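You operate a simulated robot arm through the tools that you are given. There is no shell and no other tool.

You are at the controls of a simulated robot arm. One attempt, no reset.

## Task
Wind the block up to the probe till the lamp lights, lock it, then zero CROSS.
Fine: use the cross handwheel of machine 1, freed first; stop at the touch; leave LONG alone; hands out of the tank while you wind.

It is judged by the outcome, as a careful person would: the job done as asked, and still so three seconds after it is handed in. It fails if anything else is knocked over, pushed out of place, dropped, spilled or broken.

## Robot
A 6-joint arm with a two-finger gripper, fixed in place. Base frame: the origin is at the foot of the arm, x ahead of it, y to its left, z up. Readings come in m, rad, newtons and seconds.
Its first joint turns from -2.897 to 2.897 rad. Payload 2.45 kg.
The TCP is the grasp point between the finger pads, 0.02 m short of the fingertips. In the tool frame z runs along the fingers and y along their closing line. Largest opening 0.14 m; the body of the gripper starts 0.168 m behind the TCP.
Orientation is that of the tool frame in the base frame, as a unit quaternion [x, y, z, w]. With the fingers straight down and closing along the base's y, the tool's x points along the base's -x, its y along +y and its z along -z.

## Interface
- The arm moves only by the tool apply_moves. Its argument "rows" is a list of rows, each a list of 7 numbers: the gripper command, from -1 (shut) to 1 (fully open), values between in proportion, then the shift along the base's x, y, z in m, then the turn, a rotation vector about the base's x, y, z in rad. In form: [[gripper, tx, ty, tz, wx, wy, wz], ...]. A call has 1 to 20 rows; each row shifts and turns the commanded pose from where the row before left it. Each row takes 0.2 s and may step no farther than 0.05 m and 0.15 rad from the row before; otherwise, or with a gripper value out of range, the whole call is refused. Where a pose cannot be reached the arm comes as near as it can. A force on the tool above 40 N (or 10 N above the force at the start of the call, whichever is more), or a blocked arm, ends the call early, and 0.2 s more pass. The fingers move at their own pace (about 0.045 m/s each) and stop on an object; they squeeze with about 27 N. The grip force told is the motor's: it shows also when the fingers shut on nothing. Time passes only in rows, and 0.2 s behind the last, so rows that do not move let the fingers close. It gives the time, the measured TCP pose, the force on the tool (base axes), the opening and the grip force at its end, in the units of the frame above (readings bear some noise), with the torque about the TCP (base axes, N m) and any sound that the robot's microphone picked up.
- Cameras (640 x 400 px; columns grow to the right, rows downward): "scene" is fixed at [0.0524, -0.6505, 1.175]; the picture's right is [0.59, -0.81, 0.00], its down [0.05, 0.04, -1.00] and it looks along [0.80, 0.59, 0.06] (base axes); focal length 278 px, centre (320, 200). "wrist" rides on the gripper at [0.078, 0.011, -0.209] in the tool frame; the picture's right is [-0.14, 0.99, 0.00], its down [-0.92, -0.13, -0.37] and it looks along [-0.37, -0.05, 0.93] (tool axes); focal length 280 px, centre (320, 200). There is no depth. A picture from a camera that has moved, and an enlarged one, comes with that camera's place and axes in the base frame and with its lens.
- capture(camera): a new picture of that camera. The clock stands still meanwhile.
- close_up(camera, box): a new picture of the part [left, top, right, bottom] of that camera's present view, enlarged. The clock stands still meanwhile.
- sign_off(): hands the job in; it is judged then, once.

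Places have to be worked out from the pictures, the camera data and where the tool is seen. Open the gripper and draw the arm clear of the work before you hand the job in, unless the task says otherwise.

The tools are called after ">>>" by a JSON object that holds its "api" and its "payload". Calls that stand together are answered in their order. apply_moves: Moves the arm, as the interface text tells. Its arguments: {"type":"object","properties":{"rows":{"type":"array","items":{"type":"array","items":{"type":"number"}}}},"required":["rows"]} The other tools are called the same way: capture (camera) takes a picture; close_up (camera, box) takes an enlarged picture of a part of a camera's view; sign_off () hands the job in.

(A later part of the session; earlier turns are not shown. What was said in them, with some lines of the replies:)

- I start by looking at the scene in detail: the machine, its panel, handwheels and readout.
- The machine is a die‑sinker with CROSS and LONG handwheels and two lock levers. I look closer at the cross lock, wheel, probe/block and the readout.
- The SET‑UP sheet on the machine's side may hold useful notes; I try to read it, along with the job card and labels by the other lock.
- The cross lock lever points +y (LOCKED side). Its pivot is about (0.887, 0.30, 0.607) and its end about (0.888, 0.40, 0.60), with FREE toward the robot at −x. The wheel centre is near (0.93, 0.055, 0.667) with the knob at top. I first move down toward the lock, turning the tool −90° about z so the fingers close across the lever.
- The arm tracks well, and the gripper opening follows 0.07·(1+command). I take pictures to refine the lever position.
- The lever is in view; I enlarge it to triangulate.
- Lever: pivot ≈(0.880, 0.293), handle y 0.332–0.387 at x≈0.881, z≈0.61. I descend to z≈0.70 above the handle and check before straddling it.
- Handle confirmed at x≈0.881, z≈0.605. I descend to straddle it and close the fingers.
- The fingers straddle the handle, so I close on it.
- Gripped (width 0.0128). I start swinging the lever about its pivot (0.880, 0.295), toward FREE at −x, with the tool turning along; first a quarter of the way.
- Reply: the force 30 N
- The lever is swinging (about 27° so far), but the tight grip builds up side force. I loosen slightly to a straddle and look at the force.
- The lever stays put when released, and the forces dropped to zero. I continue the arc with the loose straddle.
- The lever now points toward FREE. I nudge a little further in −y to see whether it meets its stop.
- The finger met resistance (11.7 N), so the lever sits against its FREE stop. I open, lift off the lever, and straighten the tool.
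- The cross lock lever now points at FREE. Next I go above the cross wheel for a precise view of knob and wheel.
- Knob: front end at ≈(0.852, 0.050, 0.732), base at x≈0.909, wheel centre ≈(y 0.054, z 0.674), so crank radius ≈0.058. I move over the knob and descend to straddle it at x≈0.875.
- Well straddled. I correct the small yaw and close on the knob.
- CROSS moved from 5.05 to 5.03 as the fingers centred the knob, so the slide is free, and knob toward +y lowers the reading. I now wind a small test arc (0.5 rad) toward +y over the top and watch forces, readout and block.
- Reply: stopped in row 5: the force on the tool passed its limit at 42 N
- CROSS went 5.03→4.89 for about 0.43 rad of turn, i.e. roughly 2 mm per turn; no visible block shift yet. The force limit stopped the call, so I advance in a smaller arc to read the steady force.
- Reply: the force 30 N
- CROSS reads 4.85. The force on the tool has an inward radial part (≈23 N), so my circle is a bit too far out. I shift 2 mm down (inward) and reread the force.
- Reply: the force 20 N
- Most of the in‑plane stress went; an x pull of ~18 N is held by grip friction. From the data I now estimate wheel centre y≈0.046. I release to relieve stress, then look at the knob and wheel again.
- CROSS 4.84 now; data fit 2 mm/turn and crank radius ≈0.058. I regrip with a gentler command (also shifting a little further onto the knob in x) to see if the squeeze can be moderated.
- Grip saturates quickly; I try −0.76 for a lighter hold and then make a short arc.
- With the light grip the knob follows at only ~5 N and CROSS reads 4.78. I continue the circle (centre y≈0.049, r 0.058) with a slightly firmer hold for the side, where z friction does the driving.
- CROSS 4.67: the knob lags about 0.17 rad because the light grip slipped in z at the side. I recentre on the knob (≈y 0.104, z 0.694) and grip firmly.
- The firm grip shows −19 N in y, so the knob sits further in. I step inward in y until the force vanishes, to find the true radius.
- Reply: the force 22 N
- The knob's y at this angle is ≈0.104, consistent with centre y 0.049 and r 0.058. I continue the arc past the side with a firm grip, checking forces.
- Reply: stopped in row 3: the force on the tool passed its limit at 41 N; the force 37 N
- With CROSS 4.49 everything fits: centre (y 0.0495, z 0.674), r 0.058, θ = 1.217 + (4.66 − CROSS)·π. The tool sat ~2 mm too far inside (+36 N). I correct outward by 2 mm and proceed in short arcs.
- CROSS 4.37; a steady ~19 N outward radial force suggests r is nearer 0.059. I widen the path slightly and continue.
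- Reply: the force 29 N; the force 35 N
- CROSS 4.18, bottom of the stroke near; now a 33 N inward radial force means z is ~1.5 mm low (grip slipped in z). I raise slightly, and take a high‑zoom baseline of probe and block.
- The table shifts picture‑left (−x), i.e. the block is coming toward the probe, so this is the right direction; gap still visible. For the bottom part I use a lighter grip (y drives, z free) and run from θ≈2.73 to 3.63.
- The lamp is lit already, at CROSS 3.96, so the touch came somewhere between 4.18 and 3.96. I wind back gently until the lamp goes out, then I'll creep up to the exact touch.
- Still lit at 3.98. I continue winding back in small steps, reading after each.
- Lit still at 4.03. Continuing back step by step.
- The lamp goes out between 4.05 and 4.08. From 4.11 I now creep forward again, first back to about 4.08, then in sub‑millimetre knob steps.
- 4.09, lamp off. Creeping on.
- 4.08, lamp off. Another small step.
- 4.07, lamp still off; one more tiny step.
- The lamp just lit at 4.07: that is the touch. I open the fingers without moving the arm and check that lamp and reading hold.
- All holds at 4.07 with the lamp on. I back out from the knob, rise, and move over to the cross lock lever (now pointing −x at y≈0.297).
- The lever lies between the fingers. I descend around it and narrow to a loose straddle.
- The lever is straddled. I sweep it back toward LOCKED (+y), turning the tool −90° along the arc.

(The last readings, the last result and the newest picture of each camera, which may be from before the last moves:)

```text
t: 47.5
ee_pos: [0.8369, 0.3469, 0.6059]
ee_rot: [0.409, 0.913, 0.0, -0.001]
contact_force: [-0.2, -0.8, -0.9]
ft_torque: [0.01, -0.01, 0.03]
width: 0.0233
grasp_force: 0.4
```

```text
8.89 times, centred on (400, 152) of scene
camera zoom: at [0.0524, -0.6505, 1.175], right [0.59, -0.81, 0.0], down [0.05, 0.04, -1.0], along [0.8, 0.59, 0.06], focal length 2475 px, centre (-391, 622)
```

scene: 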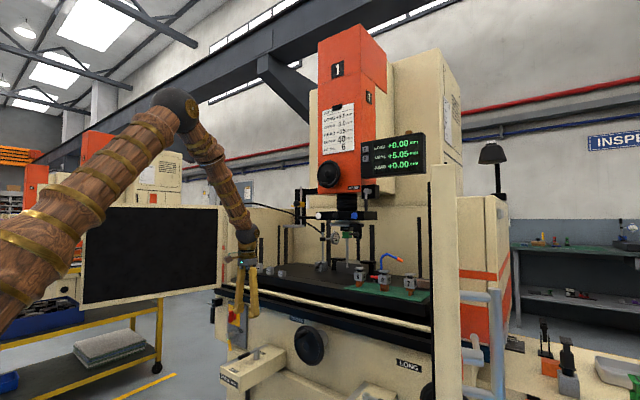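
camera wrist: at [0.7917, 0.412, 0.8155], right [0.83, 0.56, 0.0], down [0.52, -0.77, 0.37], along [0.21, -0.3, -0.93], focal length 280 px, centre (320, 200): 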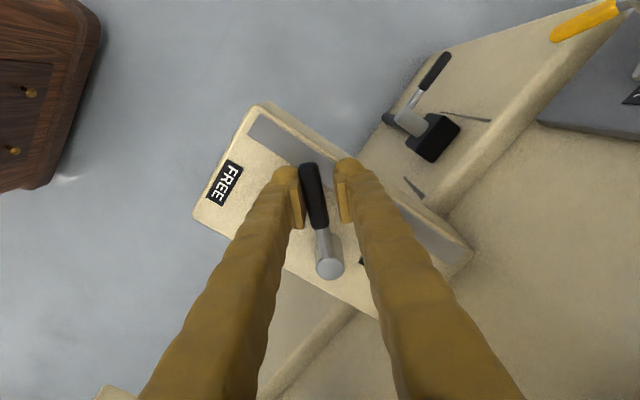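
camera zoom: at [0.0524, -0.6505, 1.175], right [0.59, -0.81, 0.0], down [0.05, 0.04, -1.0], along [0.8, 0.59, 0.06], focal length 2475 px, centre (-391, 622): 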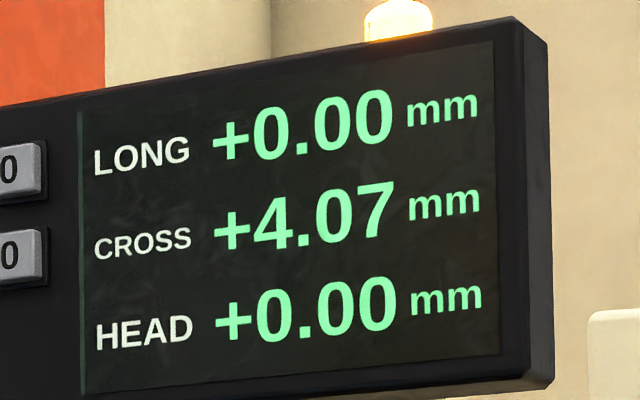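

The lever follows and the reading holds. I continue to the end of the arc.

>>> {"api": "apply_moves", "payload": {"rows": [[-0.68, 0.00645, 0.005, 0, 0, 0, -0.12], [-0.68, 0.00699, 0.0042, 0, 0, 0, -0.12], [-0.68, 0.00745, 0.00333, 0, 0, 0, -0.12], [-0.68, 0.00779, 0.00241, 0, 0, 0, -0.12], [-0.68, 0.00802, 0.00146, 0, 0, 0, -0.12], [-0.68, 0.00814, 0.00049, 0, 0, 0, -0.12]]}}

>>> {"api": "capture", "payload": {"camera": "wrist"}}

>>> {"api": "close_up", "payload": {"camera": "scene", "box": [370, 130, 430, 175]}}

```text
t: 48.9
ee_pos: [0.88, 0.3656, 0.6075]
ee_rot: [0.703, 0.711, 0.001, 0.0]
contact_force: [-1.4, 0.2, -1.0]
ft_torque: [-0.01, -0.02, 0.02]
width: 0.0235
grasp_force: 0.4
```

```text
taken
camera wrist: at [0.8907, 0.4421, 0.8168], right [0.99, -0.13, 0.0], down [-0.12, -0.92, 0.37], along [-0.05, -0.36, -0.93], focal length 280 px, centre (320, 200)
```

wrist: 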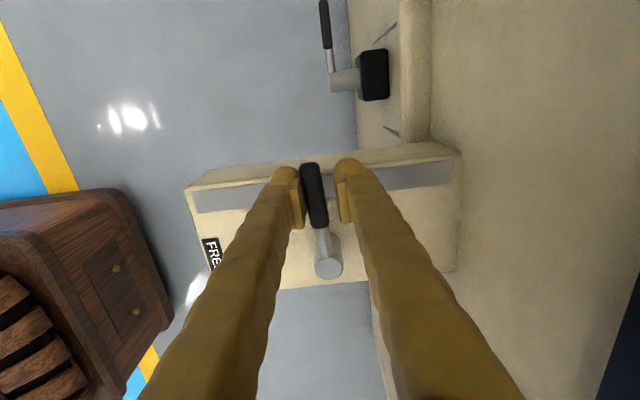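

```text
8.89 times, centred on (400, 152) of scene
camera zoom: at [0.0524, -0.6505, 1.175], right [0.59, -0.81, 0.0], down [0.05, 0.04, -1.0], along [0.8, 0.59, 0.06], focal length 2475 px, centre (-391, 622)
```

zoom: 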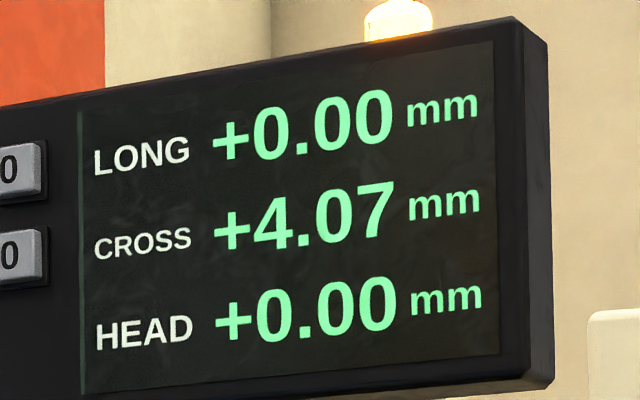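

The lever lags a few millimetres. I push on in +x with the trailing finger until it meets the LOCKED stop.

>>> {"api": "apply_moves", "payload": {"rows": [[-0.68, 0.003, 0, 0, 0, 0, -0.03], [-0.68, 0.003, 0, 0, 0, 0, -0.03], [-0.68, 0, 0, 0, 0, 0, 0]]}}

>>> {"api": "apply_moves", "payload": {"rows": [[-0.68, 0.003, 0, 0, 0, 0, -0.03], [-0.68, 0, 0, 0, 0, 0, 0]]}}

>>> {"api": "capture", "payload": {"camera": "wrist"}}

```text
t: 49.6
ee_pos: [0.8859, 0.3647, 0.6062]
ee_rot: [0.724, 0.69, 0.001, -0.001]
contact_force: [-7.7, 1.3, -1.3]
ft_torque: [-0.05, 0.05, 0.07]
width: 0.0272
grasp_force: 3.1
```

```text
t: 50.2
ee_pos: [0.8903, 0.3643, 0.6051]
ee_rot: [0.734, 0.679, 0.001, 0.0]
contact_force: [-17.3, -3.4, 2.3]
ft_torque: [0.03, -0.04, 0.37]
width: 0.0327
grasp_force: 7.7
```

```text
taken
camera wrist: at [0.9066, 0.4401, 0.8155], right [0.98, -0.21, 0.0], down [-0.2, -0.91, 0.37], along [-0.08, -0.36, -0.93], focal length 280 px, centre (320, 200)
```

wrist: 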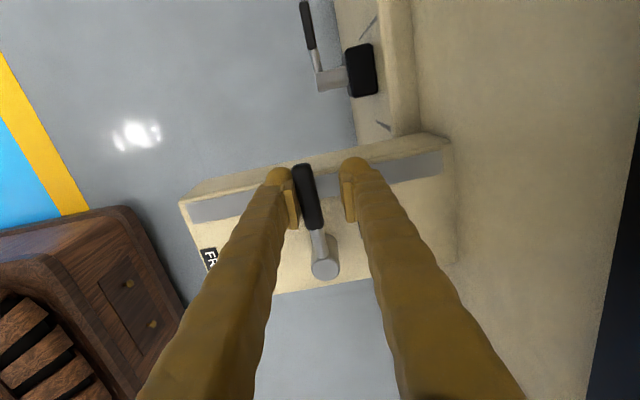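

17 N of resistance and the lever is back exactly along +y as it was when locked. I back off, open, rise, and check.

>>> {"api": "apply_moves", "payload": {"rows": [[-0.6, -0.005, 0, 0, 0, 0, 0.05], [-0.3, -0.004, 0, 0, 0, 0, 0.04], [0, 0, 0, 0, 0, 0, 0], [0, 0, 0, 0.03, 0, 0, 0], [0, 0, 0, 0.05, 0, 0, 0], [0, -0.01, 0, 0.05, 0, 0, 0], [0, -0.02, 0, 0.045, 0, 0, 0], [0, -0.03, 0, 0.04, 0, 0, 0]]}}

>>> {"api": "capture", "payload": {"camera": "wrist"}}

>>> {"api": "close_up", "payload": {"camera": "scene", "box": [200, 300, 320, 400]}}

>>> {"api": "close_up", "payload": {"camera": "scene", "box": [355, 125, 430, 185]}}

```text
refused: row 6 steps farther than a row can; nothing moved
```

```text
taken
camera wrist: at [0.9066, 0.4401, 0.8155], right [0.98, -0.21, 0.0], down [-0.2, -0.91, 0.37], along [-0.08, -0.36, -0.93], focal length 280 px, centre (320, 200)
```

wrist: 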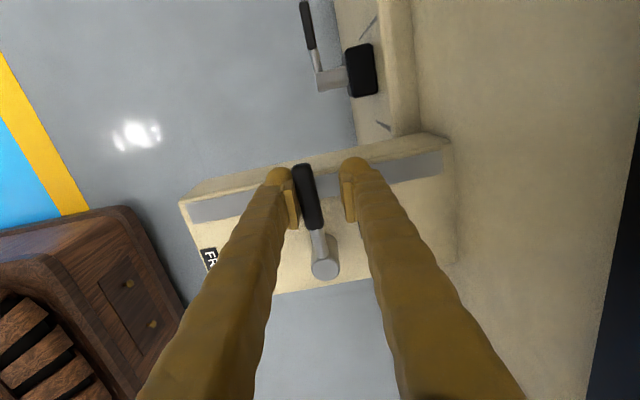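

```text
4.00 times, centred on (260, 350) of scene
camera zoom: at [0.0524, -0.6505, 1.175], right [0.59, -0.81, 0.0], down [0.05, 0.04, -1.0], along [0.8, 0.59, 0.06], focal length 1114 px, centre (560, -400)
```

zoom: 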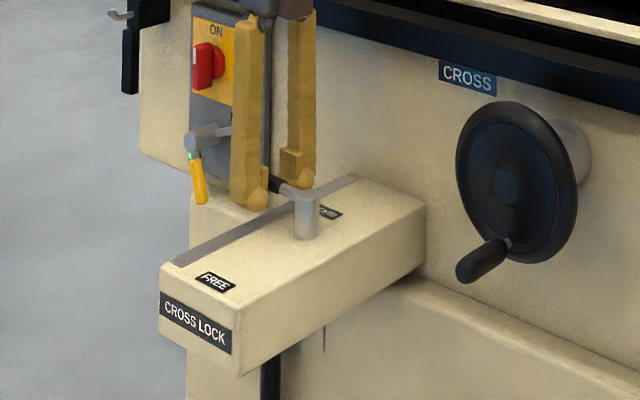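

```text
6.67 times, centred on (392, 155) of scene
camera zoom: at [0.0524, -0.6505, 1.175], right [0.59, -0.81, 0.0], down [0.05, 0.04, -1.0], along [0.8, 0.59, 0.06], focal length 1856 px, centre (-163, 500)
```

zoom: 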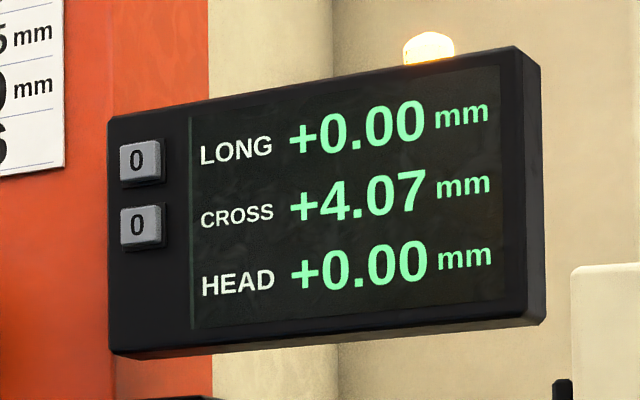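

The call was refused for step size (nothing moved). I repeat with smaller steps.

>>> {"api": "apply_moves", "payload": {"rows": [[-0.6, -0.005, 0, 0, 0, 0, 0.05], [-0.3, -0.004, 0, 0, 0, 0, 0.04], [0, 0, 0, 0, 0, 0, 0], [0, 0, 0, 0.03, 0, 0, 0], [0, 0, 0, 0.045, 0, 0, 0], [0, -0.01, 0, 0.045, 0, 0, 0], [0, -0.02, 0, 0.04, 0, 0, 0], [0, -0.03, 0, 0.035, 0, 0, 0]]}}

>>> {"api": "capture", "payload": {"camera": "wrist"}}

>>> {"api": "close_up", "payload": {"camera": "scene", "box": [200, 300, 320, 400]}}

>>> {"api": "close_up", "payload": {"camera": "scene", "box": [355, 125, 430, 185]}}

```text
t: 52.0
ee_pos: [0.8232, 0.3629, 0.7973]
ee_rot: [0.703, 0.711, 0.0, 0.0]
contact_force: [-0.2, 0.1, -0.7]
ft_torque: [-0.02, 0.01, -0.05]
width: 0.0702
grasp_force: 0.1
```

```text
taken
camera wrist: at [0.8335, 0.4409, 1.0075], right [0.99, -0.13, 0.0], down [-0.12, -0.92, 0.37], along [-0.05, -0.37, -0.93], focal length 280 px, centre (320, 200)
```

wrist: 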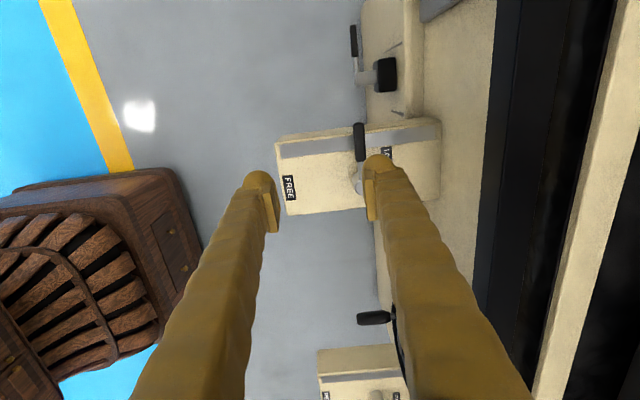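

```text
4.00 times, centred on (260, 350) of scene
camera zoom: at [0.0524, -0.6505, 1.175], right [0.59, -0.81, 0.0], down [0.05, 0.04, -1.0], along [0.8, 0.59, 0.06], focal length 1114 px, centre (560, -400)
```

zoom: 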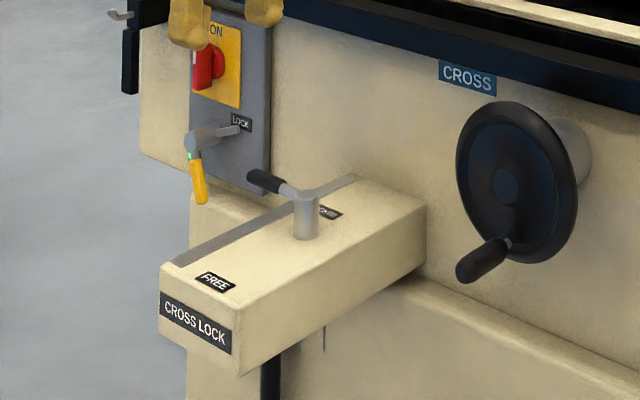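

```text
6.67 times, centred on (392, 155) of scene
camera zoom: at [0.0524, -0.6505, 1.175], right [0.59, -0.81, 0.0], down [0.05, 0.04, -1.0], along [0.8, 0.59, 0.06], focal length 1856 px, centre (-163, 500)
```

zoom: 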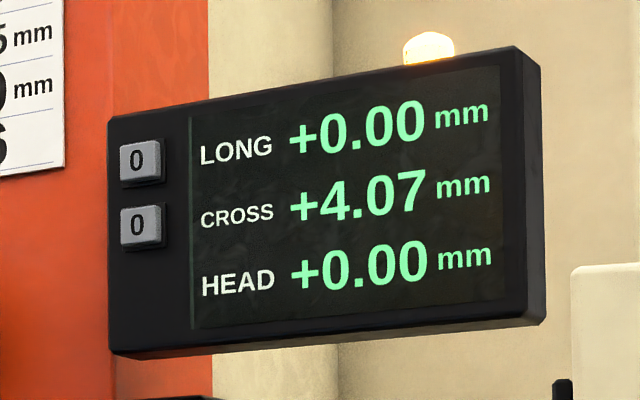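

The lever sits as originally in LOCKED; CROSS 4.07, lamp on. Next is the CROSS "0" button (lower of the two), roughly at (1.25, −0.04, 1.455). I raise the arm back from the machine, returning yaw to zero.

>>> {"api": "apply_moves", "payload": {"rows": [[-0.5, -0.0102, -0.0231, 0.0353, 0, 0, 0.0924], [-0.5, -0.0102, -0.0231, 0.0353, 0, 0, 0.0924], [-0.5, -0.0102, -0.0231, 0.0353, 0, 0, 0.0924], [-0.5, -0.0102, -0.0231, 0.0353, 0, 0, 0.0924], [-0.5, -0.0102, -0.0231, 0.0353, 0, 0, 0.0924], [-0.5, -0.0102, -0.0231, 0.0353, 0, 0, 0.0924], [-0.5, -0.0102, -0.0231, 0.0353, 0, 0, 0.0924], [-0.5, -0.0102, -0.0231, 0.0353, 0, 0, 0.0924], [-0.5, -0.0102, -0.0231, 0.0353, 0, 0, 0.0924], [-0.5, -0.0102, -0.0231, 0.0353, 0, 0, 0.0924], [-0.5, -0.0102, -0.0231, 0.0353, 0, 0, 0.0924], [-0.5, -0.0102, -0.0231, 0.0353, 0, 0, 0.0924], [-0.5, -0.0102, -0.0231, 0.0353, 0, 0, 0.0924], [-0.5, -0.0102, -0.0231, 0.0353, 0, 0, 0.0924], [-0.5, -0.0102, -0.0231, 0.0353, 0, 0, 0.0924], [-0.5, -0.0102, -0.0231, 0.0353, 0, 0, 0.0924], [-0.5, -0.0102, -0.0231, 0.0353, 0, 0, 0.0924]]}}

>>> {"api": "apply_moves", "payload": {"rows": [[-1, 0.01, 0, 0, 0, -0.1428, 0], [-1, 0.01, 0, 0, 0, -0.1428, 0], [-1, 0.01, 0, 0, 0, -0.1428, 0], [-1, 0.01, 0, 0, 0, -0.1428, 0], [-1, 0.01, 0, 0, 0, -0.1428, 0], [-1, 0.01, 0, 0, 0, -0.1428, 0], [-1, 0.01, 0, 0, 0, -0.1428, 0], [-1, 0.01, 0, 0, 0, -0.1428, 0], [-1, 0.01, 0, 0, 0, -0.1428, 0], [-1, 0.01, 0, 0, 0, -0.1428, 0], [-1, 0.01, 0, 0, 0, -0.1428, 0]]}}

>>> {"api": "capture", "payload": {"camera": "wrist"}}

>>> {"api": "capture", "payload": {"camera": "scene"}}

```text
t: 55.6
ee_pos: [0.6491, -0.0298, 1.4011]
ee_rot: [-0.006, 1.0, 0.0, -0.001]
contact_force: [0.7, 0.5, -0.1]
ft_torque: [-0.01, 0.05, -0.01]
width: 0.0352
grasp_force: 0.1
```

```text
t: 58.2
ee_pos: [0.7255, 0.0293, 1.3473]
ee_rot: [-0.135, 0.808, 0.015, 0.573]
contact_force: [-0.1, 0.2, 0.3]
ft_torque: [0.02, 0.0, 0.01]
width: 0.0
grasp_force: 27.2
out of reach, approached as far as the arm can: row 9, 10, 11
stopped in row 11: the arm was blocked; the commanded pose is now the measured one
```

```text
taken
camera wrist: at [0.5074, -0.0145, 1.3468], right [-0.19, 0.98, 0.0], down [-0.03, 0.0, 1.0], along [0.98, 0.19, 0.03], focal length 280 px, centre (320, 200)
```

wrist: 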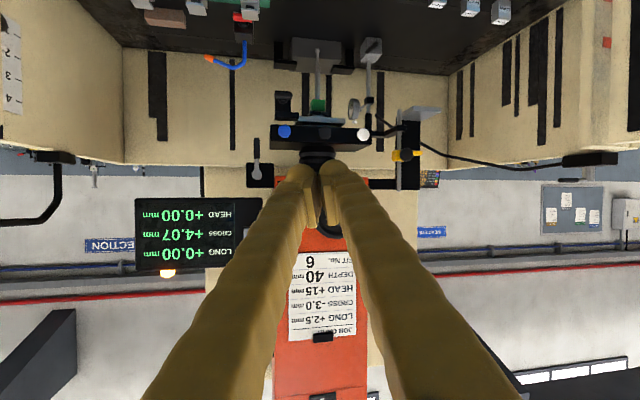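

```text
taken
```

scene: 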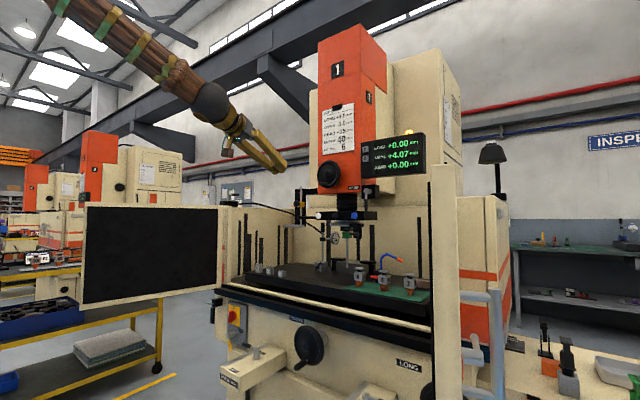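

The wrist hit a limit: the tool now points forward about 20° low. The wrist camera (upside down) shows the readout. Lamp triangulates to (1.252, −0.25, 1.547). I enlarge the readout for the button position.

>>> {"api": "close_up", "payload": {"camera": "wrist", "box": [125, 180, 285, 290]}}

>>> {"api": "close_up", "payload": {"camera": "scene", "box": [320, 120, 440, 200]}}

```text
3.64 times, centred on (205, 235) of wrist
camera zoom: at [0.5074, -0.0145, 1.3468], right [-0.19, 0.98, 0.0], down [-0.03, 0.0, 1.0], along [0.98, 0.19, 0.03], focal length 1020 px, centre (738, 73)
```

zoom: 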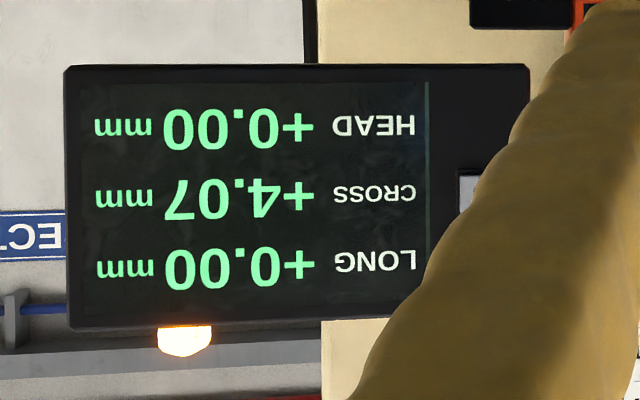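

```text
5.00 times, centred on (380, 160) of scene
camera zoom: at [0.0524, -0.6505, 1.175], right [0.59, -0.81, 0.0], down [0.05, 0.04, -1.0], along [0.8, 0.59, 0.06], focal length 1392 px, centre (20, 400)
```

zoom: 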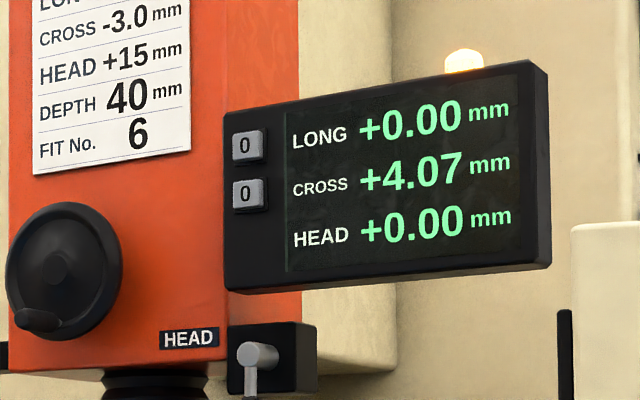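

The CROSS "0" button front is at about (1.222, −0.055, 1.447); LONG's is 46 mm above it. I first extend forward with the present orientation, where the wrist has more freedom.

>>> {"api": "apply_moves", "payload": {"rows": [[-1, 0.0374, -0.01, 0.012, 0, 0, 0], [-1, 0.0374, -0.01, 0.012, 0, 0, 0], [-1, 0.0374, -0.01, 0.012, 0, 0, 0], [-1, 0.0374, -0.01, 0.012, 0, 0, 0], [-1, 0.0374, -0.01, 0.012, 0, 0, 0], [-1, 0.0374, -0.01, 0.012, 0, 0, 0]]}}

>>> {"api": "capture", "payload": {"camera": "wrist"}}

>>> {"api": "capture", "payload": {"camera": "scene"}}

```text
t: 59.6
ee_pos: [0.9524, -0.0322, 1.4248]
ee_rot: [-0.136, 0.808, 0.016, 0.573]
contact_force: [-0.2, 0.4, -0.1]
ft_torque: [-0.03, 0.05, -0.03]
width: 0.0
grasp_force: 26.9
```

```text
taken
camera wrist: at [0.7331, -0.0759, 1.4227], right [-0.19, 0.98, 0.0], down [-0.03, 0.0, 1.0], along [0.98, 0.19, 0.03], focal length 280 px, centre (320, 200)
```

wrist: 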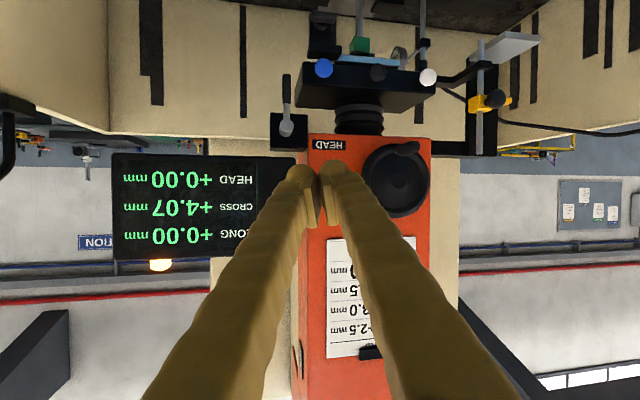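

```text
taken
```

scene: 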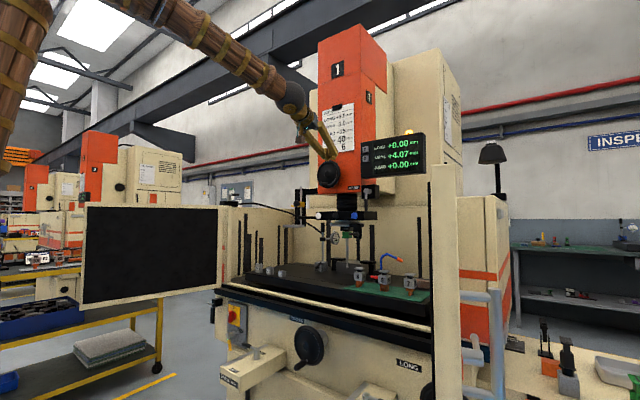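

The extension works fine. I now level the tool and remove the yaw so it points straight along +x.

>>> {"api": "apply_moves", "payload": {"rows": [[-1, 0, -0.005, 0.005, 0.043, -0.0835, -0.0535], [-1, 0, -0.005, 0.005, 0.043, -0.0835, -0.0535], [-1, 0, -0.005, 0.005, 0.043, -0.0835, -0.0535], [-1, 0, -0.005, 0.005, 0.043, -0.0835, -0.0535], [-1, 0, 0, 0, 0, 0, 0]]}}

>>> {"api": "capture", "payload": {"camera": "wrist"}}

>>> {"api": "close_up", "payload": {"camera": "scene", "box": [280, 100, 440, 200]}}

```text
t: 60.9
ee_pos: [0.951, -0.059, 1.4422]
ee_rot: [-0.004, 0.709, 0.006, 0.705]
contact_force: [0.1, -0.7, -0.8]
ft_torque: [0.01, -0.02, -0.02]
width: 0.0001
grasp_force: 27.2
out of reach, approached as far as the arm can: row 4
```

```text
taken
camera wrist: at [0.7414, -0.0526, 1.3668], right [-0.01, 0.99, 0.14], down [-0.36, -0.13, 0.92], along [0.93, -0.04, 0.36], focal length 280 px, centre (320, 200)
```

wrist: 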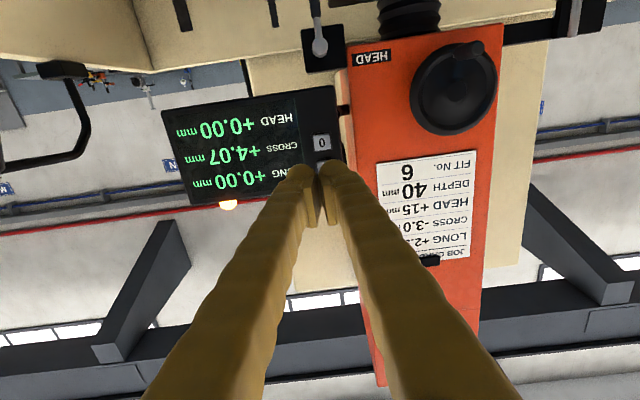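

```text
4.00 times, centred on (360, 150) of scene
camera zoom: at [0.0524, -0.6505, 1.175], right [0.59, -0.81, 0.0], down [0.05, 0.04, -1.0], along [0.8, 0.59, 0.06], focal length 1114 px, centre (160, 400)
```

zoom: 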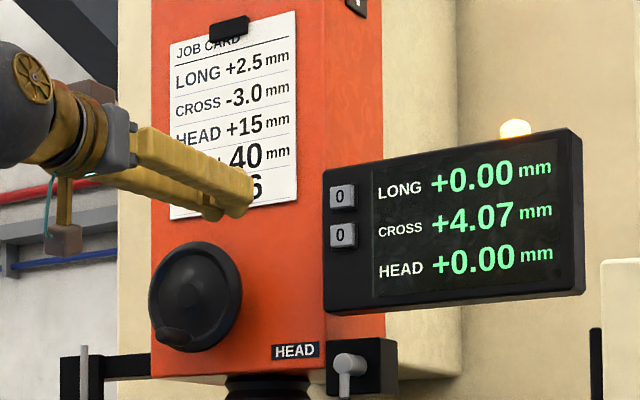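

The tool is level and pointing +x. The wrist view puts the CROSS "0" button at (1.222, −0.0555, 1.448), agreeing with the scene. I advance to about 3 cm short of it.

>>> {"api": "apply_moves", "payload": {"rows": [[-1, 0.035, 0.0005, 0.0008, 0, 0, 0], [-1, 0.035, 0.0005, 0.0008, 0, 0, 0], [-1, 0.035, 0.0005, 0.0008, 0, 0, 0], [-1, 0.035, 0.0005, 0.0008, 0, 0, 0], [-1, 0.035, 0.0005, 0.0008, 0, 0, 0], [-1, 0.035, 0.0005, 0.0008, 0, 0, 0], [-1, 0, 0, 0, 0, 0, 0]]}}

>>> {"api": "capture", "payload": {"camera": "wrist"}}

>>> {"api": "close_up", "payload": {"camera": "scene", "box": [340, 120, 440, 190]}}

```text
t: 62.5
ee_pos: [1.1586, -0.0612, 1.4526]
ee_rot: [-0.004, 0.708, 0.004, 0.706]
contact_force: [0.6, -0.6, -1.5]
ft_torque: [0.02, 0.0, 0.02]
width: 0.0001
grasp_force: 27.0
out of reach, approached as far as the arm can: row 1, 3
```

```text
taken
camera wrist: at [0.9497, -0.0537, 1.3757], right [-0.01, 0.99, 0.14], down [-0.36, -0.13, 0.92], along [0.93, -0.04, 0.36], focal length 280 px, centre (320, 200)
```

wrist: 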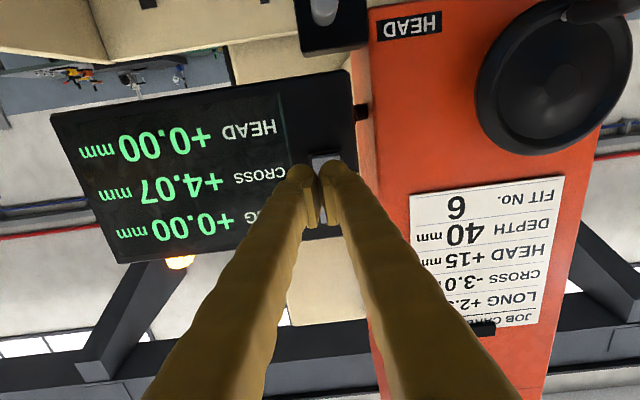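

```text
5.71 times, centred on (390, 155) of scene
camera zoom: at [0.0524, -0.6505, 1.175], right [0.59, -0.81, 0.0], down [0.05, 0.04, -1.0], along [0.8, 0.59, 0.06], focal length 1591 px, centre (-80, 457)
```

zoom: 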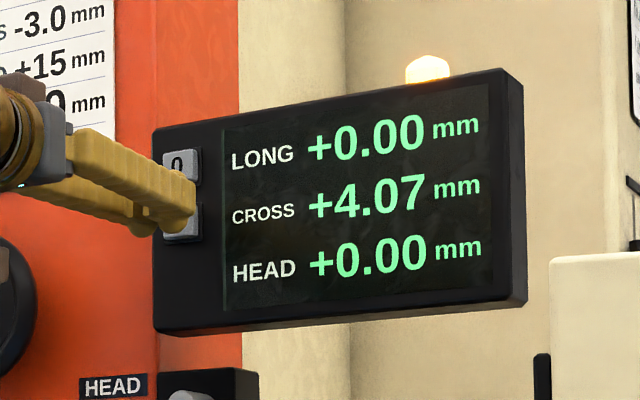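

TCP is at (1.159, −0.061, 1.4526), i.e. slightly high and to −y of the button. I enlarge the wrist view to verify alignment before pressing.

>>> {"api": "close_up", "payload": {"camera": "wrist", "box": [260, 110, 400, 240]}}

>>> {"api": "close_up", "payload": {"camera": "scene", "box": [350, 135, 390, 175]}}

```text
3.08 times, centred on (330, 175) of wrist
camera zoom: at [0.9497, -0.0537, 1.3757], right [-0.01, 0.99, 0.14], down [-0.36, -0.13, 0.92], along [0.93, -0.04, 0.36], focal length 863 px, centre (289, 277)
```

zoom: 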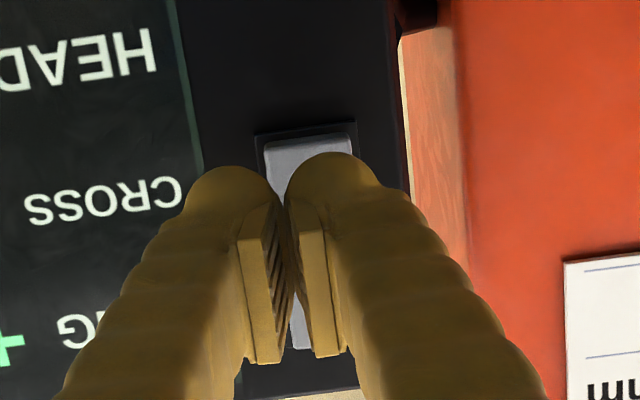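

```text
10.00 times, centred on (370, 155) of scene
camera zoom: at [0.0524, -0.6505, 1.175], right [0.59, -0.81, 0.0], down [0.05, 0.04, -1.0], along [0.8, 0.59, 0.06], focal length 2785 px, centre (-180, 650)
```

zoom: 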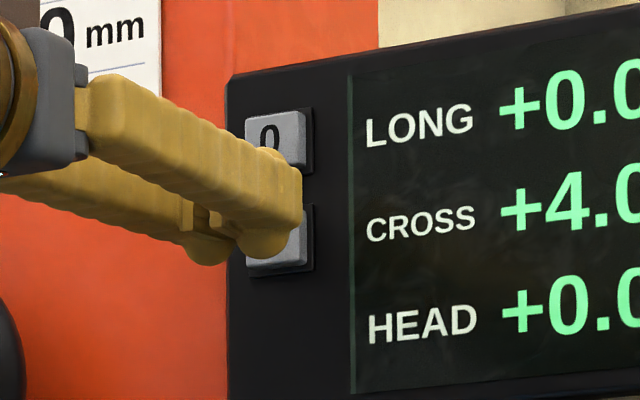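

The closed fingertips are two bulbs ±14 mm from the centre, so I'll press with the +y finger only: shift so that its tip is on the button's axis (TCP y≈−0.0695, z≈1.445), well below LONG's button.

>>> {"api": "apply_moves", "payload": {"rows": [[-1, 0, -0.0045, -0.004, 0, 0, 0], [-1, 0, -0.004, -0.0035, 0, 0, 0], [-1, 0, 0, 0, 0, 0, 0]]}}

>>> {"api": "close_up", "payload": {"camera": "wrist", "box": [260, 110, 400, 240]}}

>>> {"api": "close_up", "payload": {"camera": "scene", "box": [350, 135, 390, 175]}}

```text
t: 63.2
ee_pos: [1.1601, -0.0735, 1.444]
ee_rot: [-0.001, 0.707, 0.002, 0.707]
contact_force: [-0.1, -0.2, 0.4]
ft_torque: [0.01, 0.0, -0.01]
width: 0.0
grasp_force: 26.7
```

```text
3.08 times, centred on (330, 175) of wrist
camera zoom: at [0.9503, -0.064, 1.3674], right [0.0, 0.99, 0.14], down [-0.37, -0.13, 0.92], along [0.93, -0.05, 0.36], focal length 863 px, centre (289, 277)
```

zoom: 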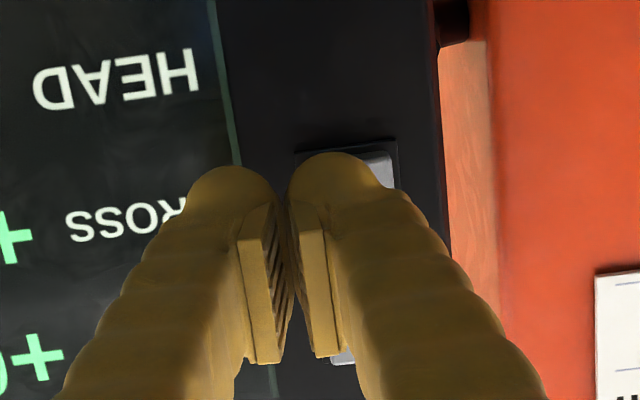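

```text
10.00 times, centred on (370, 155) of scene
camera zoom: at [0.0524, -0.6505, 1.175], right [0.59, -0.81, 0.0], down [0.05, 0.04, -1.0], along [0.8, 0.59, 0.06], focal length 2785 px, centre (-180, 650)
```

zoom: 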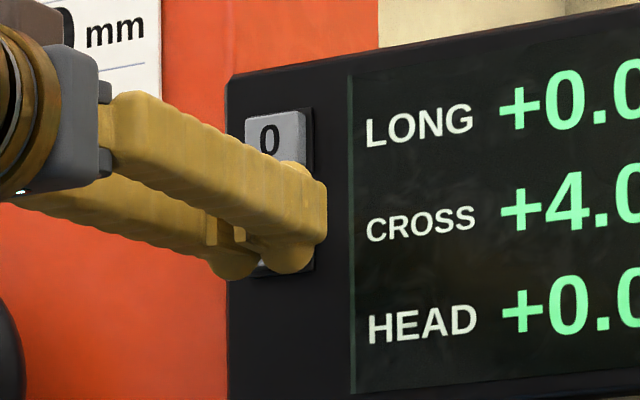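

The +y finger is about 5 mm off the button axis in −y; I correct that and approach to just short of contact.

>>> {"api": "apply_moves", "payload": {"rows": [[-1, 0.01, 0.0045, 0.001, 0, 0, 0], [-1, 0.01, 0, 0, 0, 0, 0], [-1, 0.01, 0, 0, 0, 0, 0], [-1, 0, 0, 0, 0, 0, 0]]}}

>>> {"api": "close_up", "payload": {"camera": "wrist", "box": [260, 110, 400, 240]}}

>>> {"api": "close_up", "payload": {"camera": "scene", "box": [350, 135, 410, 175]}}

```text
t: 64.2
ee_pos: [1.1908, -0.0694, 1.4457]
ee_rot: [-0.001, 0.708, 0.002, 0.706]
contact_force: [-1.0, 0.6, 0.5]
ft_torque: [0.02, 0.01, -0.04]
width: 0.0
grasp_force: 27.3
```

```text
3.08 times, centred on (330, 175) of wrist
camera zoom: at [0.9807, -0.0605, 1.3682], right [0.0, 0.99, 0.14], down [-0.37, -0.13, 0.92], along [0.93, -0.05, 0.36], focal length 863 px, centre (289, 277)
```

zoom: 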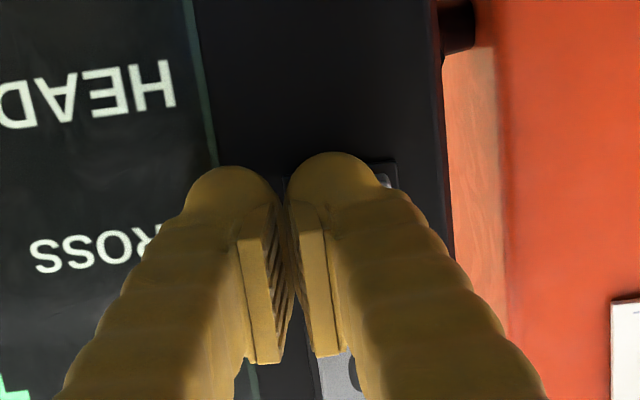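

```text
10.00 times, centred on (380, 155) of scene
camera zoom: at [0.0524, -0.6505, 1.175], right [0.59, -0.81, 0.0], down [0.05, 0.04, -1.0], along [0.8, 0.59, 0.06], focal length 2785 px, centre (-280, 650)
```

zoom: 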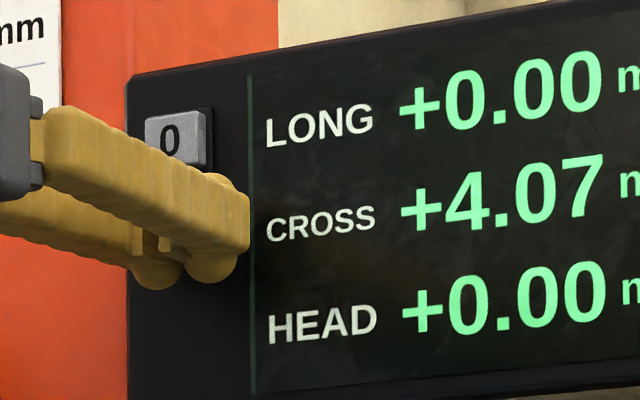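

Aligned within ~2 mm. I push forward in small steps and watch force and readout.

>>> {"api": "apply_moves", "payload": {"rows": [[-1, 0.004, 0, 0, 0, 0, 0], [-1, 0.004, 0, 0, 0, 0, 0]]}}

>>> {"api": "close_up", "payload": {"camera": "scene", "box": [350, 125, 430, 185]}}

```text
t: 64.8
ee_pos: [1.1979, -0.0708, 1.4452]
ee_rot: [0.0, 0.708, 0.001, 0.706]
contact_force: [-0.2, -0.4, 1.0]
ft_torque: [0.02, 0.0, -0.02]
width: 0.0002
grasp_force: 27.0
```

```text
6.67 times, centred on (390, 155) of scene
camera zoom: at [0.0524, -0.6505, 1.175], right [0.59, -0.81, 0.0], down [0.05, 0.04, -1.0], along [0.8, 0.59, 0.06], focal length 1856 px, centre (-147, 500)
```

zoom: 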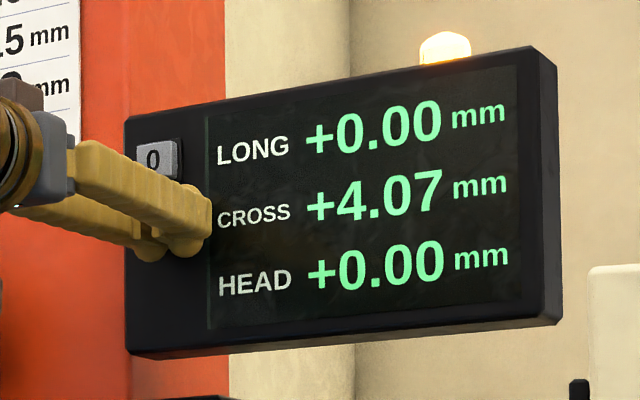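

No contact yet. I go on in 3 mm steps.

>>> {"api": "apply_moves", "payload": {"rows": [[-1, 0.003, 0, 0, 0, 0, 0], [-1, 0, 0, 0, 0, 0, 0]]}}

>>> {"api": "apply_moves", "payload": {"rows": [[-1, 0.003, 0, 0, 0, 0, 0], [-1, 0, 0, 0, 0, 0, 0]]}}

>>> {"api": "close_up", "payload": {"camera": "scene", "box": [350, 125, 430, 185]}}

```text
t: 65.5
ee_pos: [1.2024, -0.0695, 1.4447]
ee_rot: [0.0, 0.708, 0.001, 0.706]
contact_force: [-1.4, -0.4, -0.1]
ft_torque: [-0.01, -0.01, 0.0]
width: 0.0
grasp_force: 27.2
```

```text
t: 66.0
ee_pos: [1.2043, -0.0675, 1.4449]
ee_rot: [0.0, 0.708, 0.001, 0.707]
contact_force: [-2.0, -0.2, 0.1]
ft_torque: [-0.03, -0.02, 0.02]
width: 0.0
grasp_force: 27.5
heard: click
```

```text
6.67 times, centred on (390, 155) of scene
camera zoom: at [0.0524, -0.6505, 1.175], right [0.59, -0.81, 0.0], down [0.05, 0.04, -1.0], along [0.8, 0.59, 0.06], focal length 1856 px, centre (-147, 500)
```

zoom: 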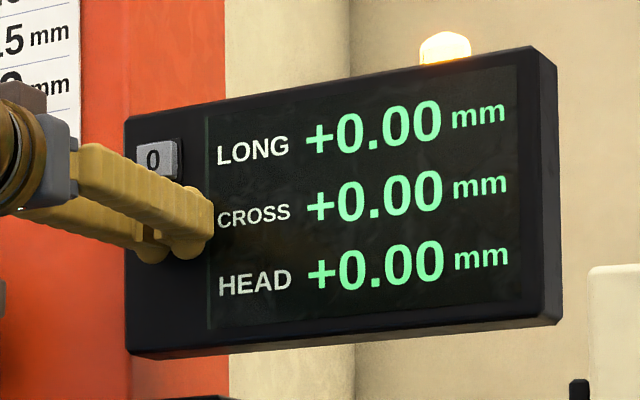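

A click and CROSS reads +0.00, lamp still on. I draw straight back from the panel.

>>> {"api": "apply_moves", "payload": {"rows": [[-1, -0.01, 0, 0, 0, 0, 0], [-1, -0.02, 0, 0, 0, 0, 0], [-1, -0.03, 0, 0, 0, 0, 0], [-1, -0.035, 0, 0, 0, 0, 0], [-1, -0.035, 0, 0, 0, 0, 0], [-1, -0.035, 0, 0, 0, 0, 0], [-1, -0.035, 0, 0, 0, 0, 0], [-1, -0.035, 0, 0, 0, 0, 0]]}}

>>> {"api": "close_up", "payload": {"camera": "scene", "box": [350, 125, 430, 185]}}

```text
t: 67.8
ee_pos: [0.9712, -0.0719, 1.4452]
ee_rot: [-0.001, 0.709, 0.002, 0.706]
contact_force: [1.0, 0.5, -0.4]
ft_torque: [0.01, -0.05, -0.02]
width: 0.0
grasp_force: 26.4
```

```text
6.67 times, centred on (390, 155) of scene
camera zoom: at [0.0524, -0.6505, 1.175], right [0.59, -0.81, 0.0], down [0.05, 0.04, -1.0], along [0.8, 0.59, 0.06], focal length 1856 px, centre (-147, 500)
```

zoom: 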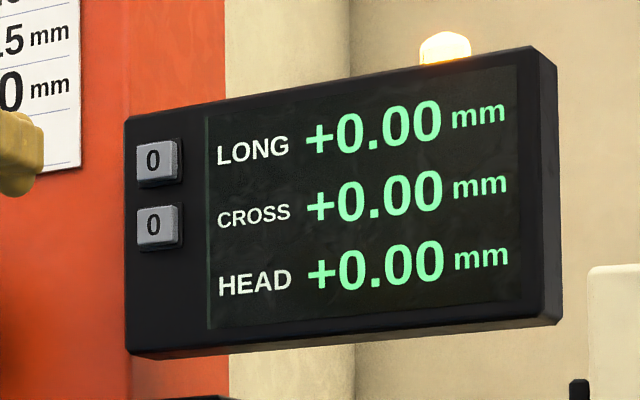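

The readout holds: CROSS +0.00 and lamp lit. I open the gripper and draw the arm well clear while tilting the tool back down.

>>> {"api": "apply_moves", "payload": {"rows": [[0, -0.03, 0.005, 0, 0, 0.14, 0], [0, -0.03, 0.005, 0, 0, 0.14, 0], [0.5, -0.03, 0.005, 0, 0, 0.14, 0], [1, -0.03, 0.005, 0, 0, 0.14, 0], [1, -0.03, 0.005, 0, 0, 0.14, 0], [1, -0.03, 0.005, 0, 0, 0.14, 0], [1, -0.03, 0.005, 0, 0, 0.14, 0], [1, -0.03, 0.005, 0, 0, 0.14, 0], [1, -0.03, 0.005, 0, 0, 0.14, 0], [1, -0.03, 0.005, 0, 0, 0.14, 0], [1, 0, 0, 0, 0, 0.14, 0]]}}

>>> {"api": "capture", "payload": {"camera": "scene"}}

>>> {"api": "close_up", "payload": {"camera": "scene", "box": [350, 125, 430, 185]}}

>>> {"api": "close_up", "payload": {"camera": "scene", "box": [200, 280, 440, 400]}}

>>> {"api": "close_up", "payload": {"camera": "scene", "box": [230, 180, 440, 310]}}

```text
t: 70.2
ee_pos: [0.6933, -0.0047, 1.448]
ee_rot: [-0.002, 0.997, 0.024, 0.067]
contact_force: [-1.3, -0.3, 0.6]
ft_torque: [-0.02, -0.08, 0.02]
width: 0.1401
grasp_force: 0.0
out of reach, approached as far as the arm can: row 2, 3
```

```text
taken
```

scene: 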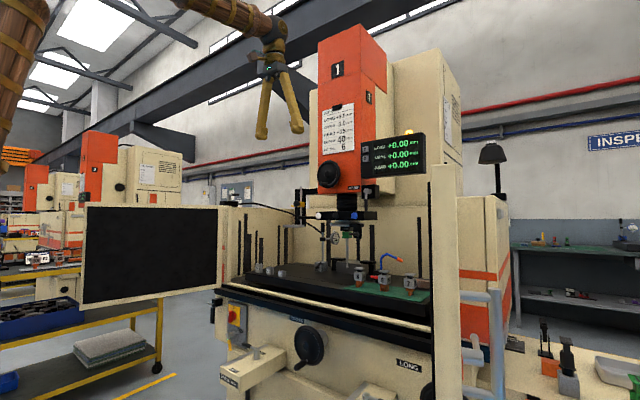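

```text
6.67 times, centred on (390, 155) of scene
camera zoom: at [0.0524, -0.6505, 1.175], right [0.59, -0.81, 0.0], down [0.05, 0.04, -1.0], along [0.8, 0.59, 0.06], focal length 1856 px, centre (-147, 500)
```

zoom: 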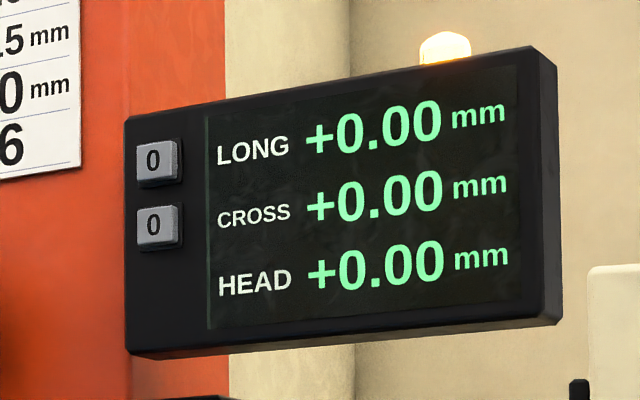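

```text
2.67 times, centred on (320, 340) of scene
camera zoom: at [0.0524, -0.6505, 1.175], right [0.59, -0.81, 0.0], down [0.05, 0.04, -1.0], along [0.8, 0.59, 0.06], focal length 743 px, centre (320, -173)
```

zoom: 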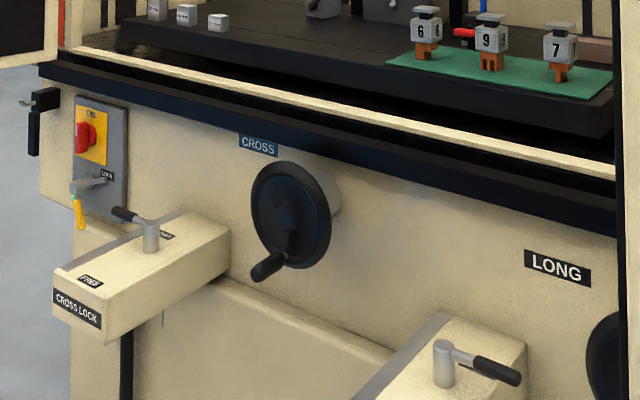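

```text
3.05 times, centred on (335, 245) of scene
camera zoom: at [0.0524, -0.6505, 1.175], right [0.59, -0.81, 0.0], down [0.05, 0.04, -1.0], along [0.8, 0.59, 0.06], focal length 849 px, centre (274, 63)
```

zoom: 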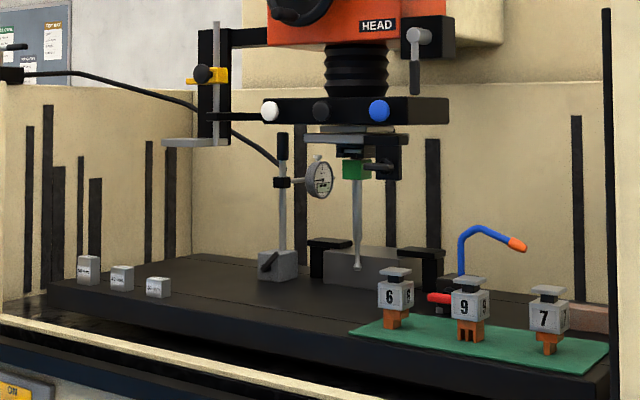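

Everything is as asked:
- **Touch:** the lamp is lit, with the block just touching the probe.
- **Lock:** the cross lock lever is back at LOCKED.
- **Readout:** CROSS reads +0.00, and LONG and HEAD are unchanged.
- **Surroundings:** nothing is disturbed, the gripper is open and the arm is clear.

I hand the job in.

>>> {"api": "sign_off", "payload": {}}

```text
The job is handed in.
```

The block is wound up to the probe with the lamp lit, the cross slide is locked, and CROSS reads +0.00. LONG and HEAD still read +0.00, and the LONG wheel and its lock were not touched.

- **Touch:** on the first approach I wound about 0.1 mm past the touch before I saw the lamp was lit. I wound back until the lamp went out, then crept up in small steps. It lit again at CROSS 4.07, and I stopped there.
- **Lock:** I swung the cross lock lever back until it met its stop, pointing as it did before I freed it. The reading and lamp held through locking. I did not test the lock by trying the wheel.
- **Zero:** I pressed the lower "0" button, heard a click, and CROSS went to +0.00. The lamp stayed on.
- **Clear:** the arm stayed out of the tank while winding. In the last pictures nothing looked knocked over or moved. The gripper was open and the arm drawn back when I handed the job in.
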